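You operate a simulated robot arm through the tools that you are given. There is no shell and no other tool.

Carry out the task below with a simulated two-armed robot. There is one attempt and no reset: what you move stays moved.

## Task
Halt the belt with the big stop button, reset, test the lamps, switch to HAND.
Fine: push it in while the belt runs and pull it out again before the reset; leave the belt stopped.

Only the result counts: the job must be done as asked and must still hold three seconds after the hand-in. Knocking over, shifting, dropping, spilling or breaking anything else fails it.

## Robot
Two 7-joint arms with two-finger grippers on one trunk that stands fixed in place. Base frame: the origin is at the foot of the trunk, x ahead of it, y to its left, z up. Lengths are in m, angles in degrees, forces in N, time in s.
The left shoulder is at [0.021, 0.175, 1.479], the right one opposite. With the tool pointing down near the work surface each hand reaches from about 0.1 to 0.82 m from the base axis, measured 20 degrees to its own side. Payload 2.94 kg a hand.
Tool frame (each hand has its own): the origin (TCP) lies between the finger pads and is the grasp point; the fingertips stand 0.03 m ahead of it; z points along the fingers, y is the line along which they close. The gripper opens to 0.138 m. The gripper's body begins 0.109 m behind the TCP.
Orientation is that of the tool frame in the base frame, as [roll, pitch, yaw] about the fixed x, y, z axes, in that order (R = Rz(yaw) Ry(pitch) Rx(roll)). With the fingers straight down and closing along the base's y, the tool's x points along the base's -x, its y along +y and its z along -z.

## Interface
- The arms move only by the tool send_rows. It takes "left_commands", "right_commands" or both (then of equal length, played together; a hand with none holds still); each is one flat list of numbers, 7 for each row, row after row: the shift along the base's x, y, z in units of 40 mm (1.0 is 40 mm), then the turn, a rotation vector about the base's x, y, z in units of 8 degrees (1.0 is 8 degrees), then the closure, from 0 (fully open) to 1 (shut). In form: [tx, ty, tz, rx, ry, rz, hand, tx, ty, tz, rx, ry, rz, hand, ...]. A call has 1 to 20 rows; each row shifts and turns the commanded pose from where the row before left it. A call with a number of a shift or a turn outside -1 to 1 is refused whole. Rows are played at 5 a second. More than 0.05 m and 8.6 degrees between two rows, or a gripper value outside its range, and nothing of the call is played. A pose out of reach is approached as far as the arm can. The call stops where the force on the tool passes 90 N (or 10 N more than at its start, if that is more) or the arm is blocked; 0.2 s more then pass. The fingers move at their own pace and stop on an object; they squeeze with about 22 N. The grip force told is the motor's: it shows also when the fingers shut on nothing. Time passes only in rows, and 0.2 s behind the last, so rows that do not move let the fingers close. It gives the time, the measured TCP pose, the force on the tool (base axes), the opening and the grip force at its end, in the units of the frame above (readings bear some noise), with the torque about the TCP (base axes, N m) and any sound that the robot's microphone picked up.
- Cameras (640 x 400 px; columns grow to the right, rows downward): "scene" is now at [0.0571, -0.0222, 1.9667]; the picture's right is [-0.41, -0.91, 0.00], its down [-0.65, 0.29, -0.70] and it looks along [0.64, -0.29, -0.71] (base axes); focal length 328 px, centre (320, 200). "left" rides on the left gripper at [0.071, -0.019, -0.146] in its tool frame; the picture's right is [0.26, 0.97, 0.00], its down [-0.85, 0.23, -0.48] and it looks along [-0.46, 0.12, 0.88] (tool axes); focal length 280 px, centre (320, 200). "right" rides on the right gripper at [0.071, 0.019, -0.146] in its tool frame; the picture's right is [-0.26, 0.97, 0.00], its down [-0.85, -0.23, -0.48] and it looks along [-0.46, -0.12, 0.88] (tool axes); focal length 280 px, centre (320, 200). There is no depth. A picture from a camera that has moved, and an enlarged one, comes with that camera's place and axes in the base frame and with its lens. The place of the scene camera against the robot may be out by one fixed shift of up to 0.018 m in any direction.
- grab_frame(camera): a new picture of that camera. The clock stands still meanwhile.
- move_column(by): slides the trunk up (or, below 0, down) by that many m; the arms and the scene camera ride with it, the base frame stays. It gives what a move gives, with no picture.
- turn_head(pan, tilt): turns the head with the scene camera to pan (to the left, within 120 degrees either way) and tilt (down, from -29 to 69), counted from straight ahead of the robot. It gives what a move gives.
- enlarge(camera, box): a new picture of the part [left, top, right, bottom] of that camera's present view, enlarged. The clock stands still meanwhile.
- close_job(): hands the job in; it is judged then, once.

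Nothing tells you positions but the pictures and the camera data. Unless the task says otherwise, let go and move clear before handing in.

The tools are called as name(argument=value, ...) on one line, values as JSON. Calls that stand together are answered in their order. send_rows: Moves the arms, as the interface text tells. Its arguments: {"type":"object","properties":{"left_commands":{"type":"array","items":{"type":"number"}},"right_commands":{"type":"array","items":{"type":"number"}}},"required":[]} The other tools are called the same way: move_column (by) slides the trunk up or down; turn_head (pan, tilt) turns the head that bears the scene camera; grab_frame (camera) takes a picture; enlarge (camera, box) takes an enlarged picture of a part of a camera's view; close_job () hands the job in.

At the start:

```text
clock: 0.0
left_position: [0.4309, -0.0349, 1.5923]
left_tcp_rot: [-180.0, 0.0, 180.0]
left_force: [0.1, 0.4, -0.2]
left_torque: [0.03, 0.0, -0.01]
left_opening: 0.1381
left_gripper_force: 0.1
right_position: [0.3712, -0.4584, 1.6682]
right_tcp_rot: [180.0, 0.0, -180.0]
right_force: [-0.3, 0.3, -0.1]
right_torque: [0.03, 0.02, -0.02]
right_opening: 0.1381
right_gripper_force: 0.0
trunk travel left (down, up): [-0.65, 0.084]
head pan, tilt: [-24.3, 45.3]
```

scene: 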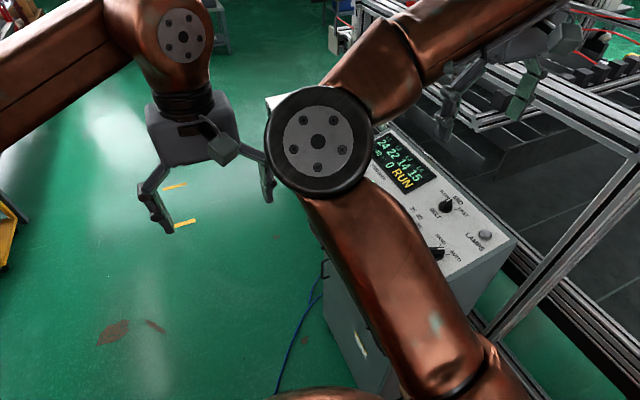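
right: 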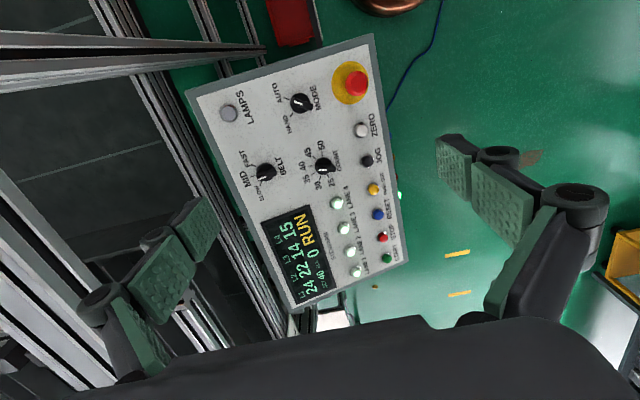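
left: 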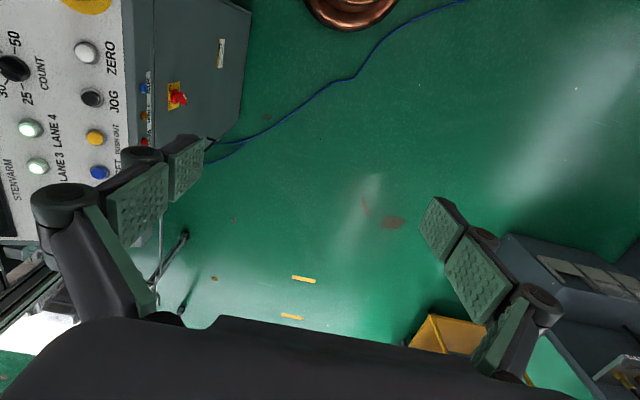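

I see a control console with a red mushroom stop button, several small buttons and rotary knobs, and a display that says RUN. I'll look closer before moving anything.

enlarge(camera="right", box=[180, 30, 420, 180])

enlarge(camera="right", box=[220, 160, 420, 310])

enlarge(camera="left", box=[0, 0, 260, 200])

```text
2.67 times, centred on (300, 105) of right
camera zoom: at [0.2991, -0.4386, 1.8135], right [0.26, 0.97, 0.0], down [0.85, -0.23, 0.48], along [0.46, -0.12, -0.88], focal length 748 px, centre (373, 453)
```

zoom: 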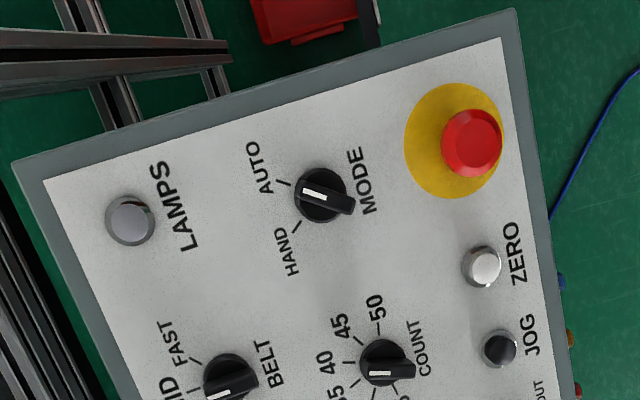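

```text
2.67 times, centred on (320, 235) of right
camera zoom: at [0.2991, -0.4386, 1.8135], right [0.26, 0.97, 0.0], down [0.85, -0.23, 0.48], along [0.46, -0.12, -0.88], focal length 748 px, centre (320, 107)
```

zoom: 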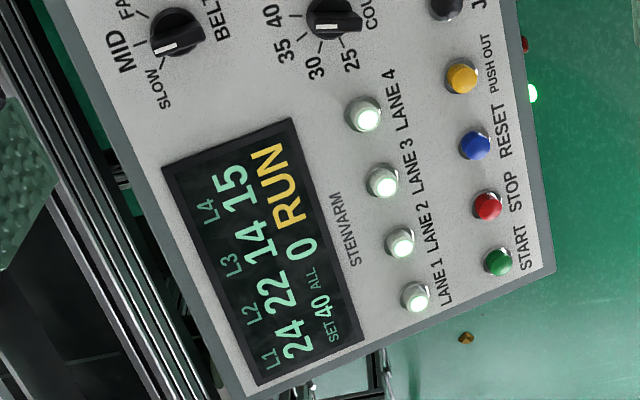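

```text
2.00 times, centred on (130, 100) of left
camera zoom: at [0.3592, -0.0537, 1.7378], right [-0.26, 0.97, 0.0], down [0.85, 0.23, 0.48], along [0.46, 0.12, -0.88], focal length 561 px, centre (700, 400)
```

zoom: 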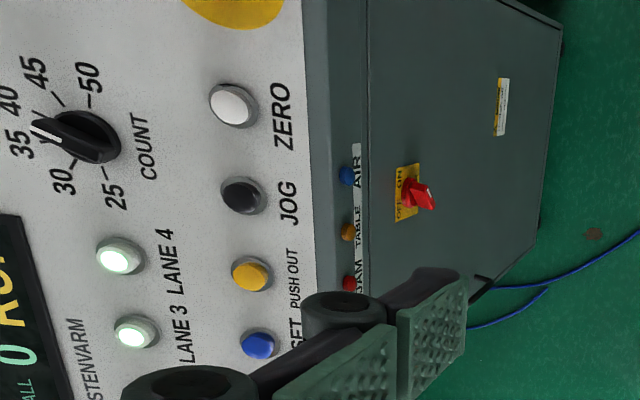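

The console face seems tilted about 15° toward +y, with its rows along x. By triangulation the stop button is near (0.37, -0.39, 1.28), RESET near (0.66, -0.40, 1.255), LAMPS near (0.35, -0.62, 1.31) and MODE near (0.37, -0.49, 1.29). I'll bring the right hand over the stop button, tilt it square to the face and move the left hand aside.

send_rows(right_commands=[0, 0.5, -0.8, -1, 0, 0, 0, 0, 0.5, -0.8, -0.875, 0, 0, 0, 0, 0.5, -0.8, 0, 0, 0, 0.5, 0, 0.5, -0.8, 0, 0, 0, 1, 0, 0.5, -0.8, 0, 0, 0, 1], left_commands=[0, 0.8, 0, 0, 0, 0, 0, 0, 0.8, 0, 0, 0, 0, 0, 0, 0.8, 0, 0, 0, 0, 0, 0, 0.8, 0, 0, 0, 0, 0, 0, 0.8, 0, 0, 0, 0, 0])

grab_frame(camera="right")

grab_frame(camera="scene")

grab_frame(camera="left")

```text
clock: 1.2
left_position: [0.4298, 0.1304, 1.5945]
left_tcp_rot: [-179.8, 0.0, -179.9]
left_force: [0.0, 0.0, -1.0]
left_torque: [-0.06, 0.01, 0.02]
left_opening: 0.1378
left_gripper_force: 0.1
right_position: [0.3702, -0.3517, 1.5066]
right_tcp_rot: [-164.8, -0.1, -179.9]
right_force: [-1.0, 1.0, 0.1]
right_torque: [-0.1, 0.0, 0.03]
right_opening: 0.0688
right_gripper_force: 1.3
trunk travel left (down, up): [-0.65, 0.084]
head pan, tilt: [-24.3, 45.3]
```

```text
taken
camera right: at [0.2995, -0.295, 1.6423], right [0.26, 0.93, -0.25], down [0.85, -0.1, 0.52], along [0.46, -0.35, -0.82], focal length 280 px, centre (320, 200)
```

right: 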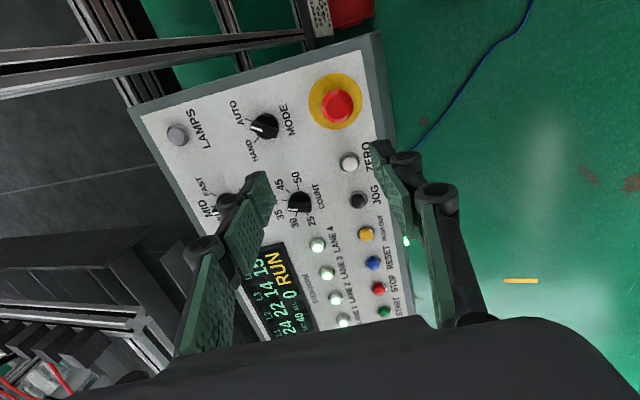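

```text
taken
camera scene: at [0.057, -0.0156, 1.9668], right [-0.41, -0.91, 0.0], down [-0.65, 0.29, -0.7], along [0.64, -0.29, -0.71], focal length 328 px, centre (320, 200)
```

scene: 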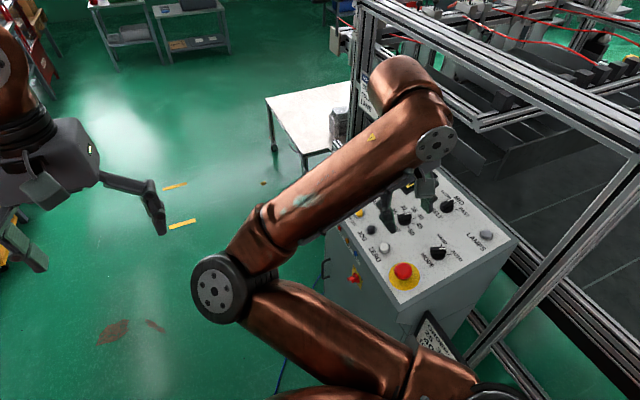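

```text
taken
camera left: at [0.359, 0.1133, 1.7397], right [-0.26, 0.96, 0.0], down [0.85, 0.23, 0.47], along [0.46, 0.12, -0.88], focal length 280 px, centre (320, 200)
```

left: 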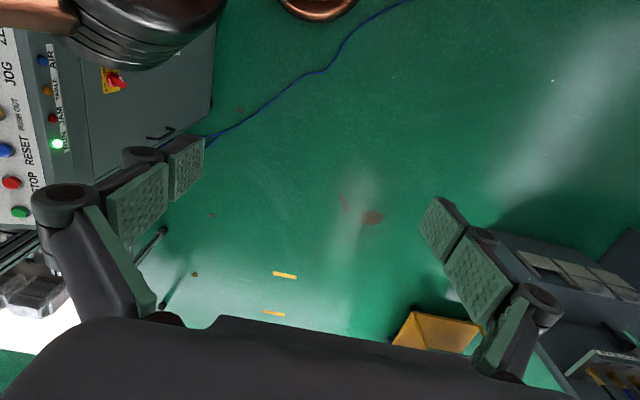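

The stop cap's top triangulates to about (0.369, -0.389, 1.2745). I'll bring the closed fingertips about 5 cm above it along the face normal.

send_rows(right_commands=[-0.05, -0.06, -0.98, 0, 0, 0, 1, 0, -0.06, -0.98, 0, 0, 0, 1, 0, -0.06, -0.98, 0, 0, 0, 1, 0, -0.06, -0.98, 0, 0, 0, 1, 0, 0, 0, 0, 0, 0, 1, 0, 0, 0, 0, 0, 0, 1])

grab_frame(camera="right")

grab_frame(camera="scene")

```text
clock: 2.6
left_position: [0.4296, 0.1251, 1.5955]
left_tcp_rot: [179.9, 0.0, 180.0]
left_force: [0.5, 0.4, -0.4]
left_torque: [0.04, 0.04, -0.02]
left_opening: 0.138
left_gripper_force: 0.0
right_position: [0.3663, -0.3859, 1.3548]
right_tcp_rot: [-165.0, 0.0, 180.0]
right_force: [-1.0, 0.4, 0.8]
right_torque: [0.01, -0.02, 0.01]
right_opening: 0.0
right_gripper_force: 22.4
right hand out of reach, approached as far as the arm can: row 3, 4
trunk travel left (down, up): [-0.65, 0.084]
head pan, tilt: [-24.3, 45.3]
```

```text
taken
camera right: at [0.2965, -0.3302, 1.4917], right [0.26, 0.93, -0.25], down [0.85, -0.1, 0.52], along [0.46, -0.35, -0.82], focal length 280 px, centre (320, 200)
```

right: 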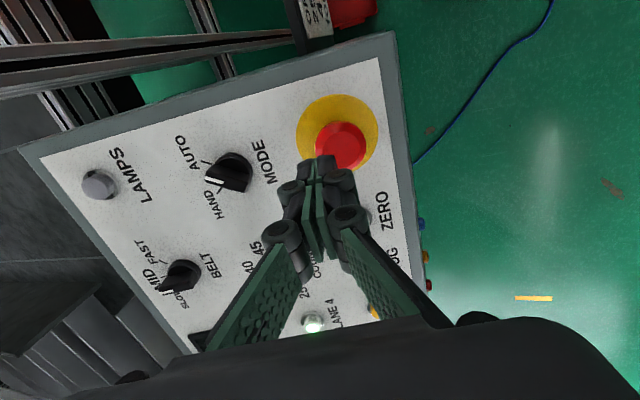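

```text
taken
camera scene: at [0.0572, -0.0231, 1.9667], right [-0.41, -0.91, 0.0], down [-0.65, 0.29, -0.7], along [0.64, -0.29, -0.71], focal length 328 px, centre (320, 200)
```

scene: 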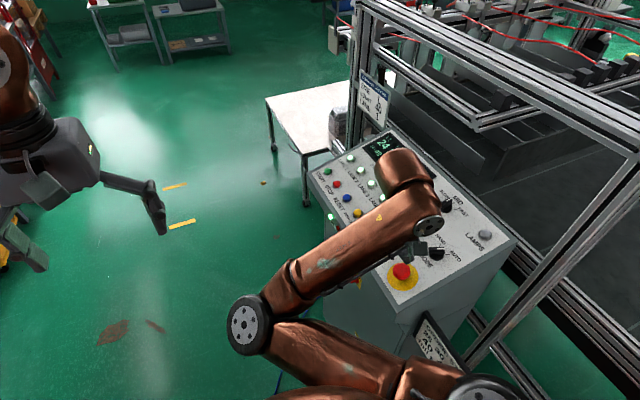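

The last rows were reported near the edge of reach, and the hand ended about 18 mm off in y. I'll raise the trunk to give the arm a better posture and then check the pose again.

move_column(by=0.08)

send_rows(right_commands=[0, 0.2, -0.6, 0, 0, 0, 1, 0, 0.2, -0.6, 0, 0, 0, 1, 0, 0, 0, 0, 0, 0, 1])

```text
clock: 3.8
left_position: [0.4299, 0.1256, 1.6715]
left_tcp_rot: [-179.9, -0.1, -180.0]
left_force: [0.1, 0.2, 0.5]
left_torque: [-0.02, -0.03, -0.05]
left_opening: 0.1379
left_gripper_force: 0.1
right_position: [0.3698, -0.3862, 1.4366]
right_tcp_rot: [-165.1, 0.0, 179.9]
right_force: [0.1, 0.7, 0.4]
right_torque: [0.03, -0.01, 0.0]
right_opening: 0.0001
right_gripper_force: 22.4
trunk travel left (down, up): [-0.73, 0.004]
head pan, tilt: [-24.3, 45.3]
```

```text
clock: 4.6
left_position: [0.4299, 0.1255, 1.6723]
left_tcp_rot: [180.0, 0.0, -180.0]
left_force: [-0.3, 0.3, 0.6]
left_torque: [-0.02, -0.01, 0.02]
left_opening: 0.1379
left_gripper_force: 0.0
right_position: [0.3697, -0.3972, 1.3977]
right_tcp_rot: [-165.1, -0.1, 180.0]
right_force: [0.3, -0.5, -0.8]
right_torque: [-0.03, 0.01, -0.02]
right_opening: 0.0
right_gripper_force: 21.9
right hand out of reach, approached as far as the arm can: row 1, 2
trunk travel left (down, up): [-0.73, 0.004]
head pan, tilt: [-24.3, 45.3]
```

Going lower relative to the shoulder makes it worse, so the hand is too close in. I'll raise the hand relative to the shoulder and lower the trunk instead.

send_rows(right_commands=[0, 0, 1, 0, 0, 0, 1, 0, 0, 1, 0, 0, 0, 1, 0, 0, 1, 0, 0, 0, 1, 0, 0, 1, 0, 0, 0, 1, 0, 0, 1, 0, 0, 0, 1, 0, 0, 0, 0, 0, 0, 1])

move_column(by=-0.2)

grab_frame(camera="scene")

grab_frame(camera="right")

```text
clock: 6.0
left_position: [0.4307, 0.1242, 1.6717]
left_tcp_rot: [180.0, 0.0, -179.9]
left_force: [-0.6, -0.1, -0.3]
left_torque: [0.01, 0.03, 0.0]
left_opening: 0.138
left_gripper_force: 0.2
right_position: [0.3711, -0.3981, 1.5983]
right_tcp_rot: [-165.1, -0.1, -180.0]
right_force: [0.6, 1.1, 0.5]
right_torque: [-0.01, 0.01, 0.0]
right_opening: 0.0002
right_gripper_force: 22.2
trunk travel left (down, up): [-0.73, 0.004]
head pan, tilt: [-24.3, 45.3]
```

```text
clock: 8.1
left_position: [0.4304, 0.1259, 1.4734]
left_tcp_rot: [179.9, 0.1, -180.0]
left_force: [-0.2, 0.2, 0.3]
left_torque: [0.0, -0.01, -0.02]
left_opening: 0.1381
left_gripper_force: 0.0
right_position: [0.3704, -0.3975, 1.3989]
right_tcp_rot: [-165.0, 0.0, -179.9]
right_force: [0.1, 0.1, 0.5]
right_torque: [0.0, -0.02, 0.0]
right_opening: 0.0
right_gripper_force: 21.4
trunk travel left (down, up): [-0.53, 0.204]
head pan, tilt: [-24.3, 45.3]
```

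```text
taken
camera scene: at [0.0657, -0.0218, 1.847], right [-0.41, -0.91, 0.0], down [-0.65, 0.29, -0.7], along [0.64, -0.29, -0.71], focal length 328 px, centre (320, 200)
```

scene: 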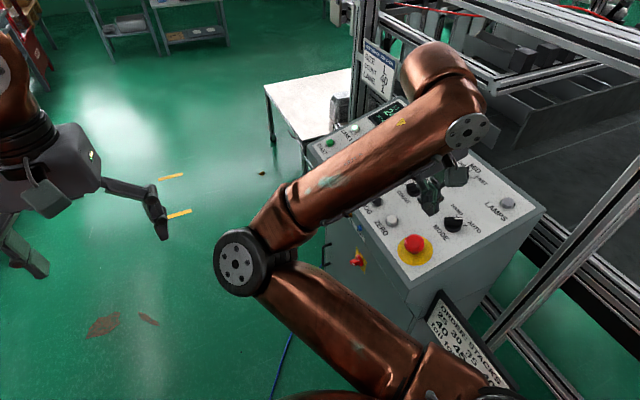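

```text
taken
camera right: at [0.2991, -0.3411, 1.5348], right [0.26, 0.93, -0.25], down [0.85, -0.1, 0.52], along [0.46, -0.35, -0.82], focal length 280 px, centre (320, 200)
```

right: 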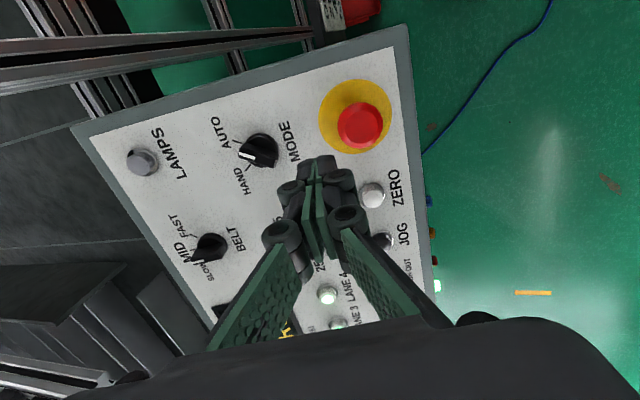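

That worked without limits. I'll repeat it once more, 0.1 m, keeping the hand high over the console.

send_rows(right_commands=[0, 0.2, 0.8, 0, 0, 0, 1, 0, 0.2, 0.8, 0, 0, 0, 1, 0, 0.1, 0.8, 0, 0, 0, 1, 0, 0, 0, 0, 0, 0, 1])

move_column(by=-0.1)

grab_frame(camera="scene")

grab_frame(camera="right")

```text
clock: 9.1
left_position: [0.4314, 0.1249, 1.4722]
left_tcp_rot: [180.0, -0.1, -180.0]
left_force: [0.6, -0.1, 0.1]
left_torque: [0.02, -0.01, -0.02]
left_opening: 0.1379
left_gripper_force: 0.1
right_position: [0.3713, -0.3782, 1.4937]
right_tcp_rot: [-165.1, -0.1, -180.0]
right_force: [-0.1, 0.4, -0.2]
right_torque: [0.03, -0.02, 0.03]
right_opening: 0.0
right_gripper_force: 22.1
trunk travel left (down, up): [-0.53, 0.204]
head pan, tilt: [-24.3, 45.3]
```

```text
clock: 10.5
left_position: [0.4293, 0.1257, 1.3729]
left_tcp_rot: [180.0, 0.1, 180.0]
left_force: [0.2, -0.8, 0.9]
left_torque: [-0.03, -0.05, -0.04]
left_opening: 0.1378
left_gripper_force: 0.1
right_position: [0.3705, -0.3774, 1.3954]
right_tcp_rot: [-164.9, -0.1, -180.0]
right_force: [0.5, 1.0, 0.2]
right_torque: [-0.03, -0.01, 0.01]
right_opening: 0.0001
right_gripper_force: 22.0
trunk travel left (down, up): [-0.43, 0.304]
head pan, tilt: [-24.3, 45.3]
```

```text
taken
camera scene: at [0.0883, -0.0218, 1.7472], right [-0.41, -0.91, 0.0], down [-0.65, 0.29, -0.7], along [0.64, -0.29, -0.71], focal length 328 px, centre (320, 200)
```

scene: 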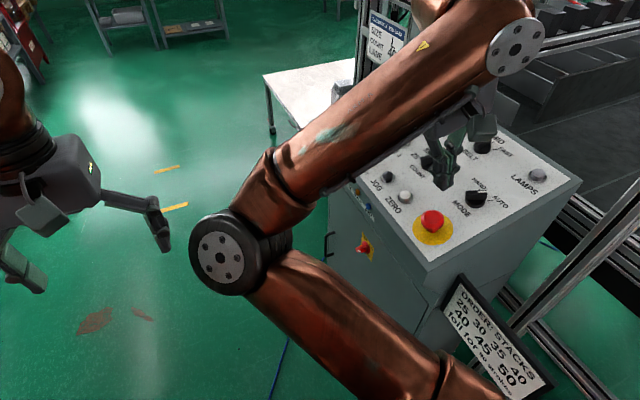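

```text
taken
camera right: at [0.2984, -0.3211, 1.5308], right [0.26, 0.93, -0.25], down [0.85, -0.1, 0.52], along [0.46, -0.35, -0.82], focal length 280 px, centre (320, 200)
```

right: 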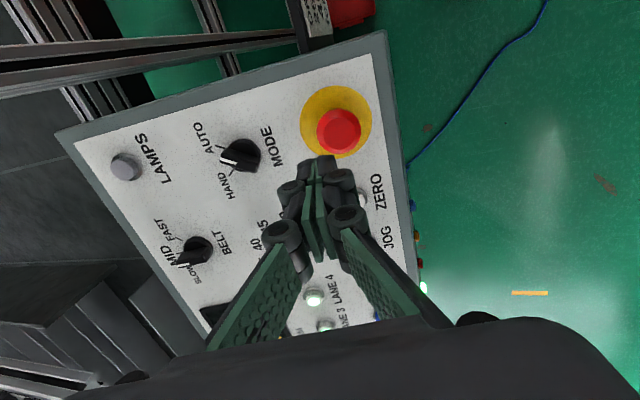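

The posture is free now. I'll go down to about 3 cm above the cap along the face normal.

send_rows(right_commands=[-0.03, 0.04, -0.8, 0, 0, 0, 1, 0, 0.03, -0.78, 0, 0, 0, 1, 0, 0, 0, 0, 0, 0, 1])

grab_frame(camera="right")

grab_frame(camera="scene")

```text
clock: 11.3
left_position: [0.4299, 0.1249, 1.3727]
left_tcp_rot: [180.0, 0.0, 180.0]
left_force: [-0.3, -0.4, -0.2]
left_torque: [0.0, 0.01, -0.04]
left_opening: 0.1379
left_gripper_force: 0.0
right_position: [0.3711, -0.3739, 1.3306]
right_tcp_rot: [-165.0, 0.1, -179.9]
right_force: [0.3, -0.5, 0.2]
right_torque: [-0.02, -0.02, 0.0]
right_opening: 0.0
right_gripper_force: 22.0
trunk travel left (down, up): [-0.43, 0.304]
head pan, tilt: [-24.3, 45.3]
```

```text
taken
camera right: at [0.2992, -0.3168, 1.4674], right [0.26, 0.93, -0.25], down [0.85, -0.1, 0.52], along [0.46, -0.35, -0.82], focal length 280 px, centre (320, 200)
```

right: 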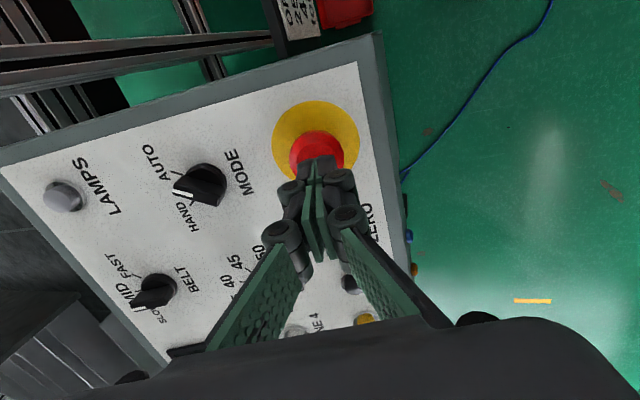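

```text
taken
camera scene: at [0.0889, -0.0216, 1.747], right [-0.41, -0.91, 0.0], down [-0.65, 0.29, -0.7], along [0.64, -0.29, -0.71], focal length 328 px, centre (320, 200)
```

scene: 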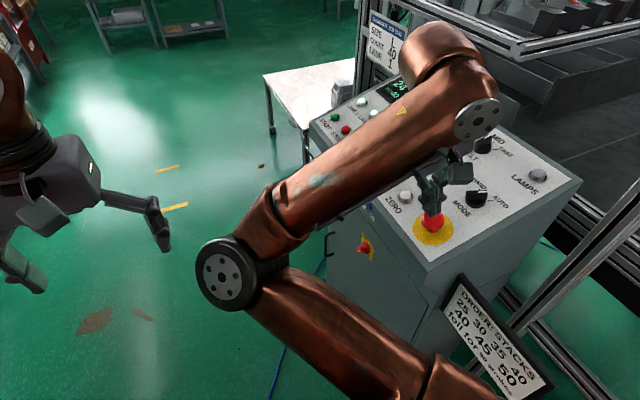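

The fingertips line up with the cap. I'll press down along the face normal in small steps.

send_rows(right_commands=[-0.03, -0.065, -0.2415, 0, 0, 0, 1, 0, -0.065, -0.2415, 0, 0, 0, 1, 0, -0.065, -0.2415, 0, 0, 0, 1, 0, -0.04, -0.145, 0, 0, 0, 1])

enlarge(camera="scene", box=[300, 60, 560, 260])

```text
clock: 12.3
left_position: [0.4292, 0.1279, 1.3729]
left_tcp_rot: [-179.9, 0.1, 180.0]
left_force: [0.3, 0.4, 0.5]
left_torque: [0.01, 0.04, -0.02]
left_opening: 0.1381
left_gripper_force: 0.0
right_position: [0.3671, -0.3815, 1.3017]
right_tcp_rot: [-164.5, 0.2, -179.8]
right_force: [1.6, 0.1, 36.9]
right_torque: [-0.34, 0.1, 0.0]
right_opening: 0.006
right_gripper_force: 28.3
trunk travel left (down, up): [-0.43, 0.304]
head pan, tilt: [-24.3, 45.3]
```

```text
2.00 times, centred on (430, 160) of scene
camera zoom: at [0.0872, -0.0192, 1.7477], right [-0.41, -0.91, 0.0], down [-0.65, 0.29, -0.7], along [0.64, -0.29, -0.71], focal length 657 px, centre (100, 280)
```

zoom: 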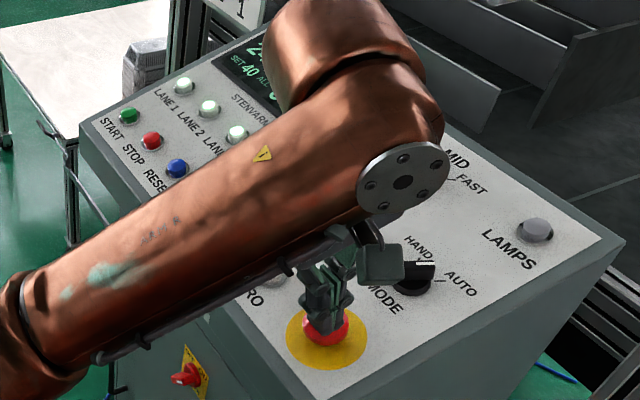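

I have contact at 37 N. I'll press a bit further.

send_rows(right_commands=[0, -0.03, -0.12, 0, 0, 0, 1, 0, -0.03, -0.12, 0, 0, 0, 1])

```text
clock: 12.8
left_position: [0.4269, 0.1304, 1.3741]
left_tcp_rot: [-179.8, 0.2, 180.0]
left_force: [0.6, 0.3, 0.3]
left_torque: [0.03, -0.03, 0.0]
left_opening: 0.1376
left_gripper_force: 0.0
right_position: [0.3671, -0.3821, 1.3011]
right_tcp_rot: [-163.4, 1.1, -179.4]
right_force: [-10.5, 17.6, 39.7]
right_torque: [0.16, 0.65, -0.48]
right_opening: 0.0056
right_gripper_force: 28.5
trunk travel left (down, up): [-0.43, 0.304]
head pan, tilt: [-24.3, 45.3]
stopped in row 2 (right hand): the force on the tool passed its limit at 96 N (the readings are from after the stop); the commanded pose is now the measured one
```

The force spiked to 96 N and the call stopped, so I'll look at the state.

enlarge(camera="right", box=[200, 60, 440, 260])

enlarge(camera="scene", box=[300, 60, 560, 260])

```text
2.00 times, centred on (320, 160) of right
camera zoom: at [0.2927, -0.3214, 1.4339], right [0.26, 0.93, -0.27], down [0.84, -0.08, 0.54], along [0.48, -0.36, -0.8], focal length 561 px, centre (320, 280)
```

zoom: 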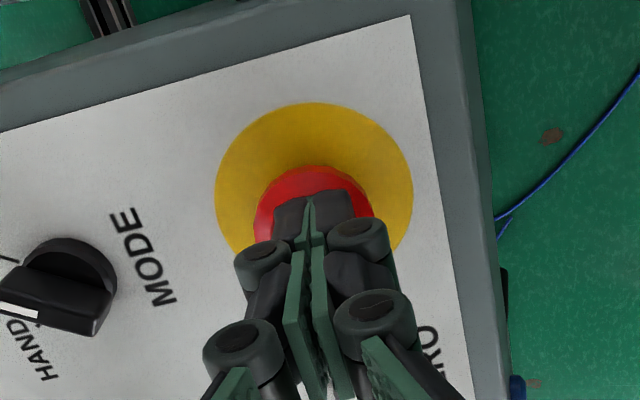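

```text
2.00 times, centred on (430, 160) of scene
camera zoom: at [0.0845, -0.0152, 1.7471], right [-0.41, -0.91, 0.0], down [-0.65, 0.29, -0.71], along [0.64, -0.29, -0.71], focal length 657 px, centre (100, 280)
```

zoom: 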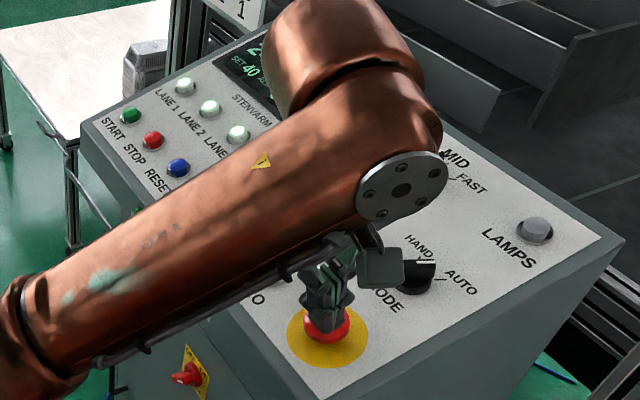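

I can't tell whether it latched, so I'll back off along the normal and look at the button and the display.

send_rows(right_commands=[0, 0.13, 0.48, 0, 0, 0, 1, 0, 0.13, 0.48, 0, 0, 0, 1, 0, 0.26, 0.96, 0, 0, 0, 1, 0, 0.26, 0.96, 0, 0, 0, 1, 0, 0, 0, 0, 0, 0, 1])

grab_frame(camera="right")

grab_frame(camera="scene")

```text
clock: 14.0
left_position: [0.4314, 0.1245, 1.3714]
left_tcp_rot: [-180.0, -0.1, 180.0]
left_force: [0.4, -0.7, 0.0]
left_torque: [0.06, 0.04, 0.0]
left_opening: 0.1379
left_gripper_force: 0.1
right_position: [0.371, -0.3569, 1.4117]
right_tcp_rot: [-164.0, 0.6, -179.6]
right_force: [0.1, -0.3, -0.7]
right_torque: [0.04, 0.0, -0.05]
right_opening: 0.0
right_gripper_force: 28.5
trunk travel left (down, up): [-0.43, 0.304]
head pan, tilt: [-24.3, 45.3]
```

```text
taken
camera right: at [0.2983, -0.2982, 1.5453], right [0.26, 0.93, -0.26], down [0.84, -0.08, 0.53], along [0.47, -0.36, -0.81], focal length 280 px, centre (320, 200)
```

right: 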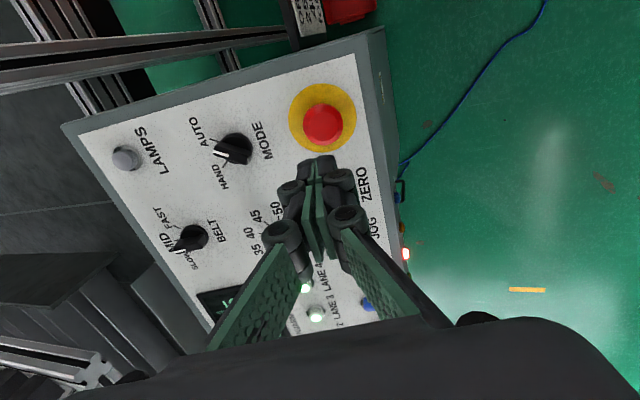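

```text
taken
camera scene: at [0.0906, -0.0223, 1.7468], right [-0.41, -0.91, 0.0], down [-0.65, 0.29, -0.7], along [0.64, -0.29, -0.71], focal length 328 px, centre (320, 200)
```

scene: 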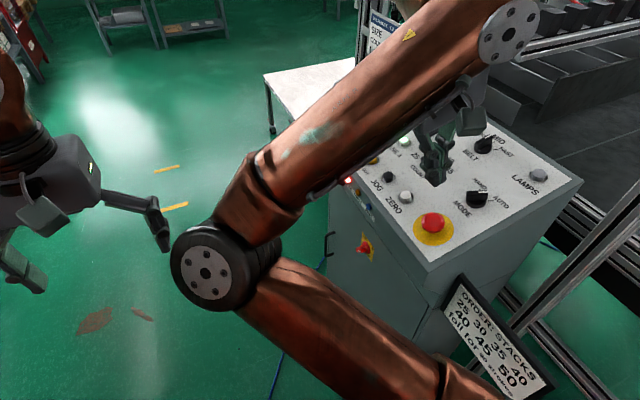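

The side lamp has turned from green to red, so the stop has probably acted. I'll check the display and how high the cap stands.

enlarge(camera="right", box=[270, 70, 390, 170])

enlarge(camera="scene", box=[380, 190, 480, 260])

enlarge(camera="right", box=[180, 230, 420, 340])

```text
4.00 times, centred on (330, 120) of right
camera zoom: at [0.2983, -0.2982, 1.5453], right [0.26, 0.93, -0.26], down [0.84, -0.08, 0.53], along [0.47, -0.36, -0.81], focal length 1122 px, centre (280, 520)
```

zoom: 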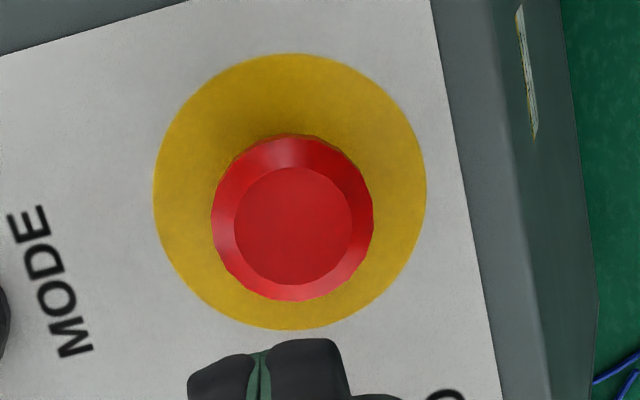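

```text
5.71 times, centred on (430, 225) of scene
camera zoom: at [0.0906, -0.0223, 1.7468], right [-0.41, -0.91, 0.0], down [-0.65, 0.29, -0.7], along [0.64, -0.29, -0.71], focal length 1876 px, centre (-309, 57)
```

zoom: 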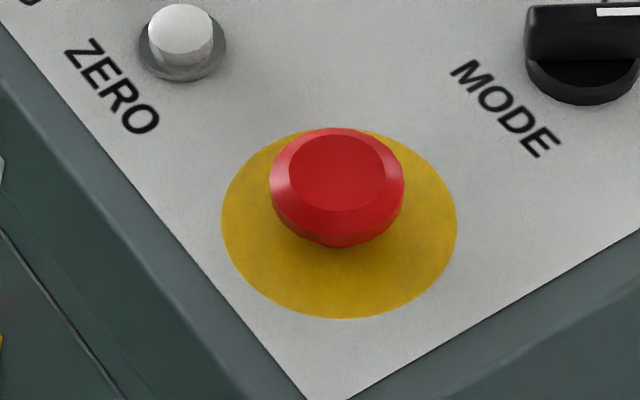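

```text
2.67 times, centred on (300, 285) of right
camera zoom: at [0.2983, -0.2982, 1.5453], right [0.26, 0.93, -0.26], down [0.84, -0.08, 0.53], along [0.47, -0.36, -0.81], focal length 748 px, centre (373, -27)
```

zoom: 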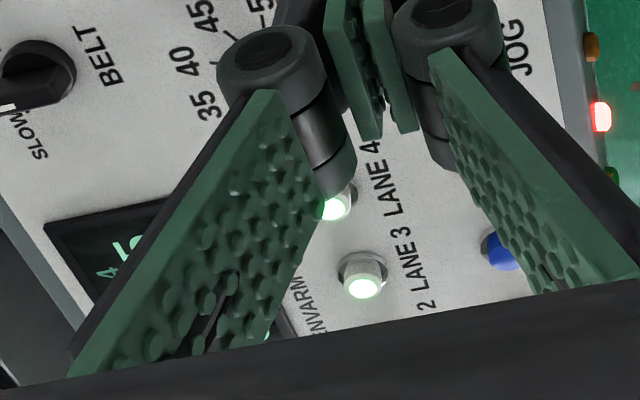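

The cap looks latched and is about 40 mm wide. I'll open the fingers partway so they clear the MODE knob, square up, and go down around the cap.

send_rows(right_commands=[-0.04, 0.1, 0, -0.125, 0.075, -0.05, 0.4, 0, 0, 0, 0, 0, 0, 0.4, 0, 0, 0, 0, 0, 0, 0.4, 0, 0, 0, 0, 0, 0, 0.4, 0, 0, 0, 0, 0, 0, 0.4, 0, -0.2588, -0.9659, 0, 0, 0, 0.4, 0, -0.2588, -0.9659, 0, 0, 0, 0.4, 0, 0, 0, 0, 0, 0, 0.4])

grab_frame(camera="right")

enlarge(camera="scene", box=[360, 120, 520, 260])

```text
clock: 15.8
left_position: [0.4306, 0.1261, 1.3725]
left_tcp_rot: [-180.0, 0.0, 179.9]
left_force: [0.1, 0.7, 0.5]
left_torque: [-0.07, -0.01, 0.0]
left_opening: 0.138
left_gripper_force: 0.0
right_position: [0.3679, -0.3689, 1.3347]
right_tcp_rot: [-162.9, 0.1, -179.9]
right_force: [0.8, 0.2, 0.0]
right_torque: [-0.04, -0.02, -0.01]
right_opening: 0.0828
right_gripper_force: 0.1
trunk travel left (down, up): [-0.43, 0.304]
head pan, tilt: [-24.3, 45.3]
```

```text
taken
camera right: at [0.2967, -0.3074, 1.4688], right [0.26, 0.92, -0.28], down [0.85, -0.08, 0.52], along [0.46, -0.38, -0.8], focal length 280 px, centre (320, 200)
```

right: 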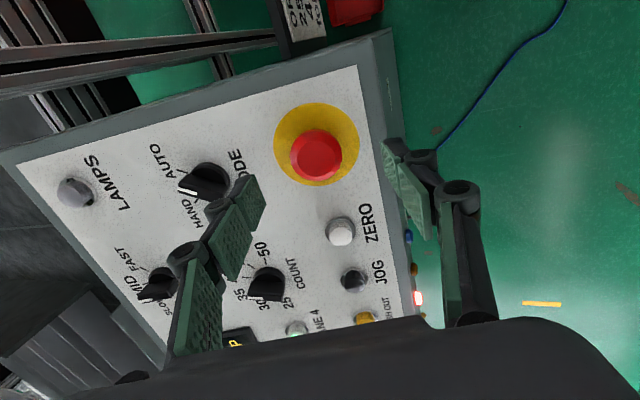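

```text
2.86 times, centred on (440, 190) of scene
camera zoom: at [0.0885, -0.0208, 1.7471], right [-0.41, -0.91, 0.0], down [-0.65, 0.29, -0.7], along [0.64, -0.29, -0.71], focal length 938 px, centre (-23, 229)
```

zoom: 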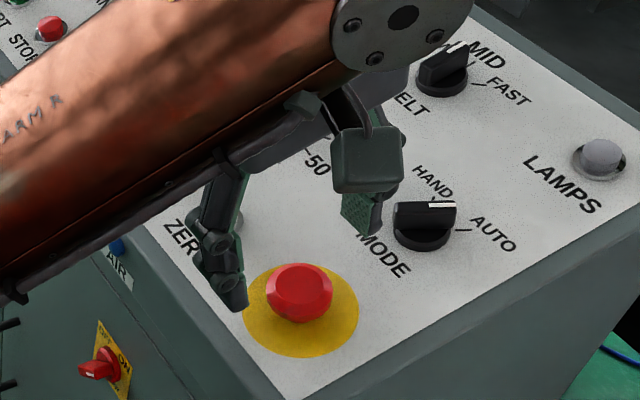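

The display now ends in a yellow "P", and the hand straddles the cap. My roll correction went the wrong way, so I'll fix the tilt, centre the hand in y and go down around the cap.

send_rows(right_commands=[0, -0.11, 0, 0.26, 0, 0, 0.4, 0, -0.2588, -0.9659, 0, 0, 0, 0.4, 0, 0, 0, 0, 0, 0, 0.4])

grab_frame(camera="right")

enlarge(camera="scene", box=[380, 160, 500, 260])

```text
clock: 16.6
left_position: [0.4299, 0.1254, 1.3728]
left_tcp_rot: [-180.0, 0.1, 180.0]
left_force: [0.5, 0.1, -0.6]
left_torque: [-0.01, -0.04, 0.0]
left_opening: 0.1378
left_gripper_force: 0.1
right_position: [0.3683, -0.3851, 1.298]
right_tcp_rot: [-165.0, 0.1, -180.0]
right_force: [0.0, 0.3, 0.9]
right_torque: [-0.03, -0.01, 0.01]
right_opening: 0.0827
right_gripper_force: 0.1
trunk travel left (down, up): [-0.43, 0.304]
head pan, tilt: [-24.3, 45.3]
```

```text
taken
camera right: at [0.2959, -0.3293, 1.4326], right [0.26, 0.93, -0.25], down [0.85, -0.1, 0.52], along [0.46, -0.35, -0.82], focal length 280 px, centre (320, 200)
```

right: 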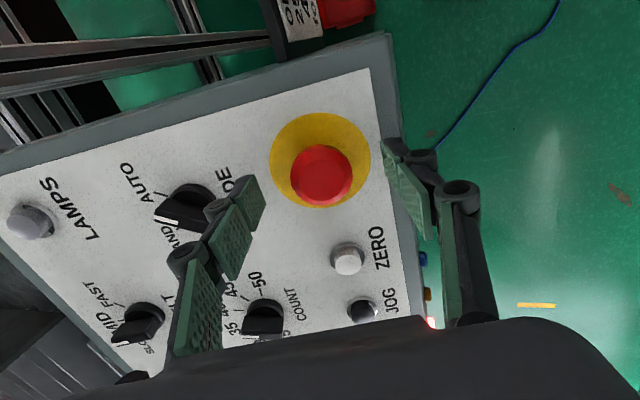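

```text
4.00 times, centred on (440, 210) of scene
camera zoom: at [0.0878, -0.0209, 1.7471], right [-0.41, -0.91, 0.0], down [-0.65, 0.29, -0.7], along [0.64, -0.29, -0.71], focal length 1313 px, centre (-160, 160)
```

zoom: 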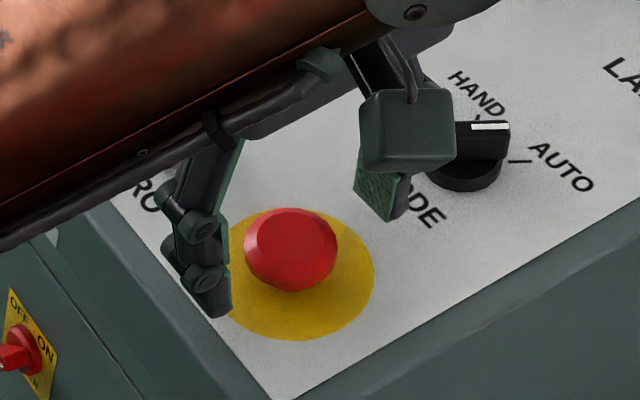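

The fingertips are level with the cap's top and centred. I'll go down another 18 mm and close.

send_rows(right_commands=[0.02, -0.04, -0.225, 0, 0, 0, 0.4, 0, -0.04, -0.225, 0, 0, 0, 0.4, 0, 0, 0, 0, 0, 0, 1, 0, 0, 0, 0, 0, 0, 1, 0, 0, 0, 0, 0, 0, 1, 0, 0, 0, 0, 0, 0, 1])

grab_frame(camera="right")

enlarge(camera="scene", box=[380, 160, 500, 260])

```text
clock: 18.0
left_position: [0.4299, 0.1249, 1.3725]
left_tcp_rot: [180.0, 0.0, 180.0]
left_force: [-0.1, 0.5, -0.5]
left_torque: [-0.03, 0.02, 0.03]
left_opening: 0.138
left_gripper_force: 0.0
right_position: [0.37, -0.3897, 1.2795]
right_tcp_rot: [-165.0, 0.1, -179.9]
right_force: [1.2, -6.7, 3.9]
right_torque: [-0.37, -0.07, 0.02]
right_opening: 0.0401
right_gripper_force: 38.8
trunk travel left (down, up): [-0.43, 0.304]
head pan, tilt: [-24.3, 45.3]
```

```text
taken
camera right: at [0.298, -0.3341, 1.4138], right [0.26, 0.93, -0.25], down [0.85, -0.1, 0.52], along [0.46, -0.35, -0.82], focal length 280 px, centre (320, 200)
```

right: 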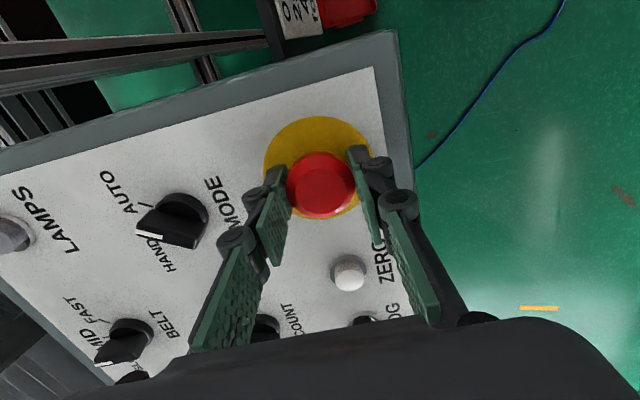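

```text
4.00 times, centred on (440, 210) of scene
camera zoom: at [0.0892, -0.0226, 1.747], right [-0.41, -0.91, 0.0], down [-0.65, 0.29, -0.7], along [0.64, -0.29, -0.71], focal length 1313 px, centre (-160, 160)
```

zoom: 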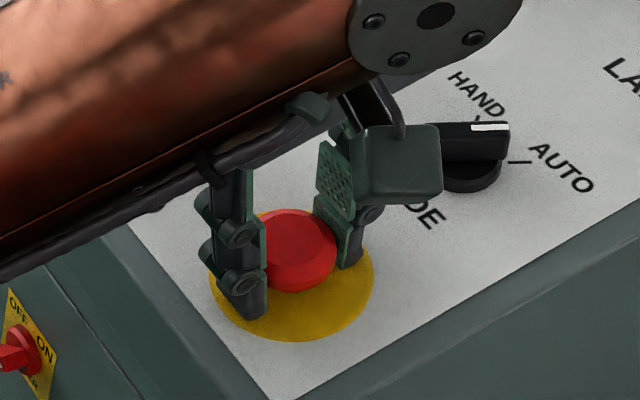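

The cap is gripped at 40 mm. I'll pull along the normal in small steps.

send_rows(right_commands=[0, 0.02, 0.0725, 0, 0, 0, 1, 0, 0.02, 0.0725, 0, 0, 0, 1, 0, 0.02, 0.0725, 0, 0, 0, 1])

enlarge(camera="right", box=[230, 90, 410, 240])

enlarge(camera="scene", box=[380, 160, 500, 260])

```text
clock: 18.8
left_position: [0.4304, 0.1245, 1.3716]
left_tcp_rot: [-180.0, 0.1, 180.0]
left_force: [-0.3, -0.2, 0.5]
left_torque: [-0.01, 0.0, -0.02]
left_opening: 0.1383
left_gripper_force: 0.1
right_position: [0.369, -0.3872, 1.2852]
right_tcp_rot: [-165.2, 0.0, 180.0]
right_force: [0.0, -6.9, 2.6]
right_torque: [-0.47, 0.44, -0.25]
right_opening: 0.0404
right_gripper_force: 44.9
trunk travel left (down, up): [-0.43, 0.304]
head pan, tilt: [-24.3, 45.3]
```

```text
2.67 times, centred on (320, 165) of right
camera zoom: at [0.2982, -0.3318, 1.4215], right [0.26, 0.93, -0.25], down [0.85, -0.1, 0.52], along [0.46, -0.35, -0.82], focal length 748 px, centre (320, 293)
```

zoom: 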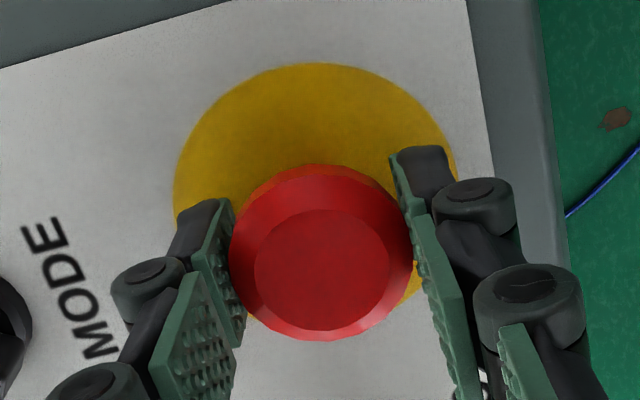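

```text
4.00 times, centred on (440, 210) of scene
camera zoom: at [0.0892, -0.0229, 1.747], right [-0.41, -0.91, 0.0], down [-0.65, 0.29, -0.7], along [0.64, -0.29, -0.71], focal length 1313 px, centre (-160, 160)
```

zoom: 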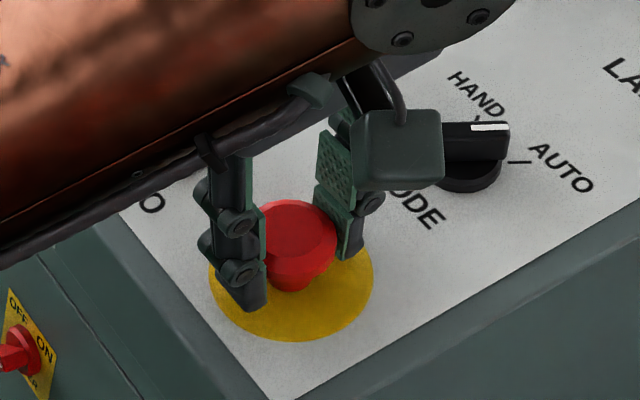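

The cap has risen with the hand and the neck now shows. I'll pull slightly more to reach its out stop.

send_rows(right_commands=[0, 0.02, 0.0725, 0, 0, 0, 1, 0, 0.02, 0.0725, 0, 0, 0, 1, 0, 0, 0, 0, 0, 0, 1])

enlarge(camera="scene", box=[380, 160, 500, 260])

```text
clock: 19.6
left_position: [0.4325, 0.1223, 1.3713]
left_tcp_rot: [180.0, -0.1, 180.0]
left_force: [-0.2, 1.2, 0.4]
left_torque: [0.02, -0.02, 0.02]
left_opening: 0.1379
left_gripper_force: 0.2
right_position: [0.3699, -0.3874, 1.2855]
right_tcp_rot: [-165.6, -0.3, 179.9]
right_force: [-1.8, -4.1, -39.8]
right_torque: [-0.32, -0.01, -0.02]
right_opening: 0.0402
right_gripper_force: 45.3
trunk travel left (down, up): [-0.43, 0.304]
head pan, tilt: [-24.3, 45.3]
```

```text
4.00 times, centred on (440, 210) of scene
camera zoom: at [0.0915, -0.0258, 1.7463], right [-0.41, -0.91, 0.0], down [-0.65, 0.29, -0.7], along [0.64, -0.29, -0.71], focal length 1313 px, centre (-160, 160)
```

zoom: 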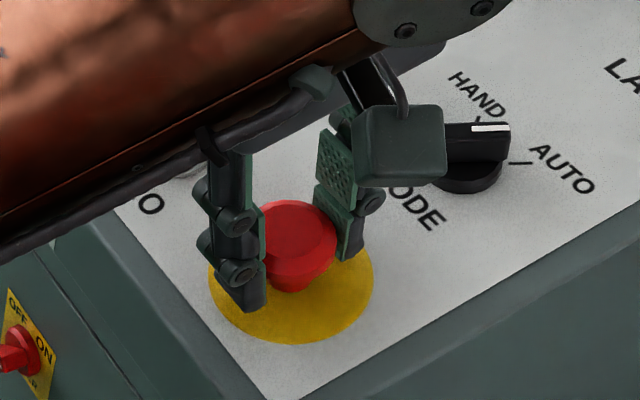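

It's at its hard stop with 40 N of pull, so it's fully out. I'll unload the pull, open and retreat upward.

send_rows(right_commands=[0, -0.035, -0.13, 0, 0, 0, 1, 0, 0, 0, 0, 0, 0, 0.4, 0, 0, 0, 0, 0, 0, 0.4, 0, 0, 0, 0, 0, 0, 0.4, 0, 0.13, 0.48, 0, 0, 0, 0.4, 0, 0.2588, 0.9659, 0, 0, 0, 0.4, 0, 0.2588, 0.9659, 0, 0, 0, 0.6, 0, 0.2588, 0.9659, 0, 0, 0, 1, 0, 0, 0, 0, 0, 0, 1])

grab_frame(camera="right")

enlarge(camera="scene", box=[360, 140, 520, 260])

```text
clock: 21.6
left_position: [0.4309, 0.1232, 1.3712]
left_tcp_rot: [-179.9, 0.1, 180.0]
left_force: [1.3, -0.1, 0.1]
left_torque: [-0.02, 0.01, 0.0]
left_opening: 0.1379
left_gripper_force: 0.0
right_position: [0.3715, -0.3511, 1.4211]
right_tcp_rot: [-165.2, 0.0, 180.0]
right_force: [0.5, 0.5, 0.2]
right_torque: [0.05, 0.04, -0.01]
right_opening: 0.0129
right_gripper_force: 1.1
trunk travel left (down, up): [-0.43, 0.304]
head pan, tilt: [-24.3, 45.3]
```

```text
taken
camera right: at [0.2997, -0.2943, 1.5572], right [0.26, 0.93, -0.25], down [0.85, -0.1, 0.52], along [0.46, -0.35, -0.82], focal length 280 px, centre (320, 200)
```

right: 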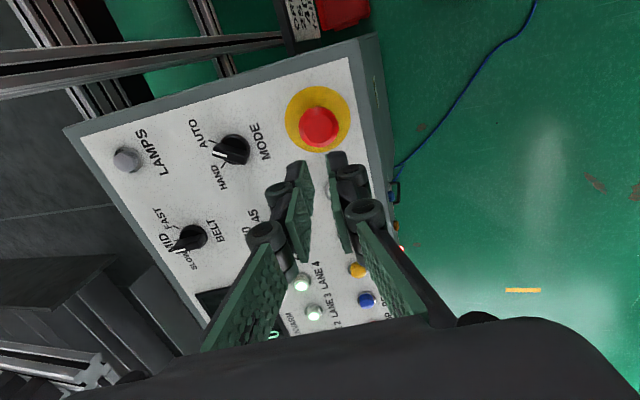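

```text
3.33 times, centred on (440, 200) of scene
camera zoom: at [0.0903, -0.0223, 1.7468], right [-0.41, -0.91, 0.0], down [-0.65, 0.29, -0.7], along [0.64, -0.29, -0.71], focal length 1094 px, centre (-80, 200)
```

zoom: 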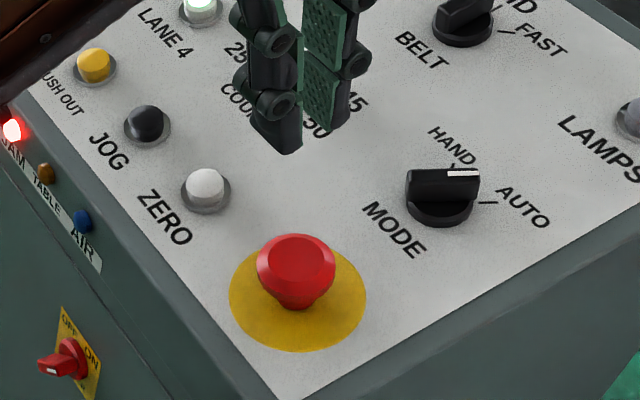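

The button stays out. Next is RESET, the blue button near (0.662, -0.397, 1.2555), so I'll move over it with the fist closed, well above the face.

send_rows(right_commands=[0.9, -0.03, 0, 0, 0, 0, 1, 0.9, -0.03, 0, 0, 0, 0, 1, 0.9, -0.03, 0, 0, 0, 0, 1, 0.9, -0.03, 0, 0, 0, 0, 1, 0.9, -0.03, 0, 0, 0, 0, 1, 0.9, -0.03, 0, 0, 0, 0, 1, 0.9, -0.03, 0, 0, 0, 0, 1, 0.9, -0.06, -0.1, 0, 0, 0, 1, 0.06, -0.1, -0.8, 0, 0, 0, 1, 0, 0, 0, 0, 0, 0, 1])

grab_frame(camera="right")

grab_frame(camera="scene")

```text
clock: 23.8
left_position: [0.4301, 0.1243, 1.3735]
left_tcp_rot: [-180.0, 0.0, 180.0]
left_force: [-0.6, 0.3, -1.0]
left_torque: [0.02, -0.05, -0.04]
left_opening: 0.1382
left_gripper_force: 0.0
right_position: [0.6571, -0.3656, 1.3865]
right_tcp_rot: [-165.1, 0.1, -179.9]
right_force: [0.4, -0.3, -0.7]
right_torque: [0.01, -0.01, 0.01]
right_opening: 0.0001
right_gripper_force: 22.3
trunk travel left (down, up): [-0.43, 0.304]
head pan, tilt: [-24.3, 45.3]
```

```text
taken
camera right: at [0.5852, -0.3081, 1.5213], right [0.26, 0.93, -0.25], down [0.85, -0.1, 0.52], along [0.46, -0.35, -0.82], focal length 280 px, centre (320, 200)
```

right: 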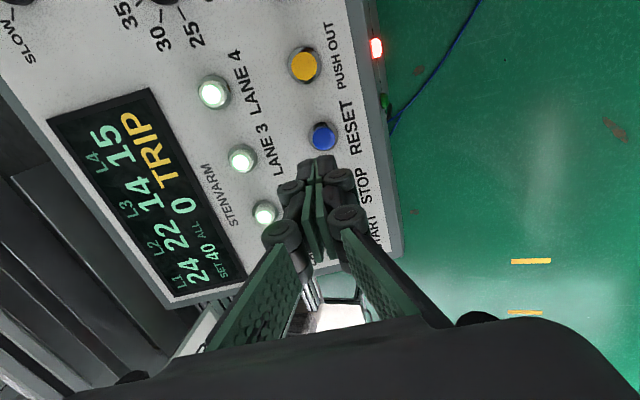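

```text
taken
camera scene: at [0.0883, -0.0225, 1.747], right [-0.41, -0.91, 0.0], down [-0.65, 0.29, -0.7], along [0.64, -0.29, -0.71], focal length 328 px, centre (320, 200)
```

scene: 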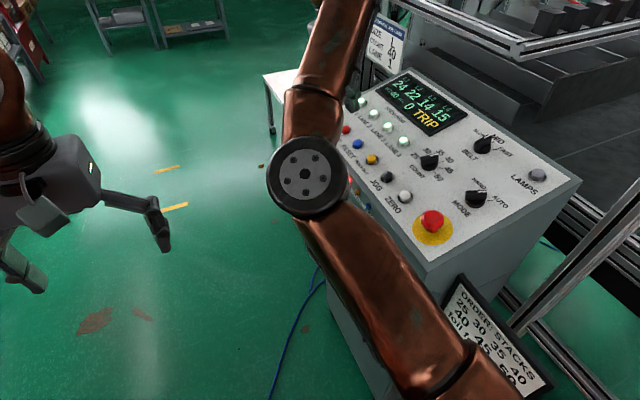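

The display says TRIP, and RESET is just ahead of the fingertips at about (0.661, -0.398). I'll hover 3 cm above it.

send_rows(right_commands=[0.1, -0.2, -0.91, 0, 0, 0, 1, 0, -0.21, -0.91, 0, 0, 0, 1, 0, 0, 0, 0, 0, 0, 1])

enlarge(camera="right", box=[220, 70, 420, 220])

```text
clock: 24.6
left_position: [0.4302, 0.1253, 1.3729]
left_tcp_rot: [-180.0, 0.0, -180.0]
left_force: [-0.8, 0.4, -0.4]
left_torque: [-0.04, -0.01, 0.01]
left_opening: 0.1377
left_gripper_force: 0.0
right_position: [0.6637, -0.3789, 1.315]
right_tcp_rot: [-165.0, 0.1, 179.9]
right_force: [-0.2, 0.5, 0.6]
right_torque: [-0.04, -0.01, -0.01]
right_opening: 0.0001
right_gripper_force: 21.9
trunk travel left (down, up): [-0.43, 0.304]
head pan, tilt: [-24.3, 45.3]
```

```text
2.67 times, centred on (320, 145) of right
camera zoom: at [0.5916, -0.3227, 1.4503], right [0.26, 0.93, -0.25], down [0.85, -0.1, 0.52], along [0.46, -0.35, -0.82], focal length 748 px, centre (320, 347)
```

zoom: 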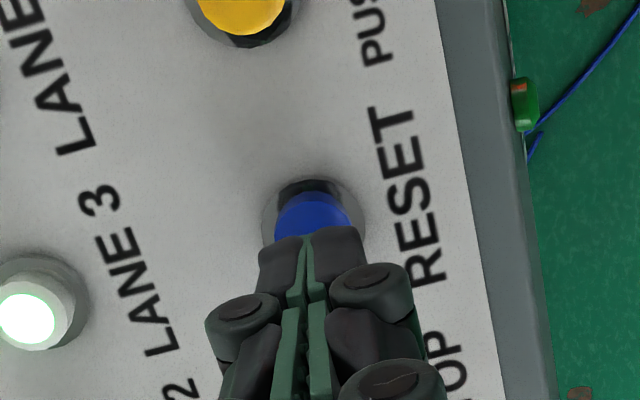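

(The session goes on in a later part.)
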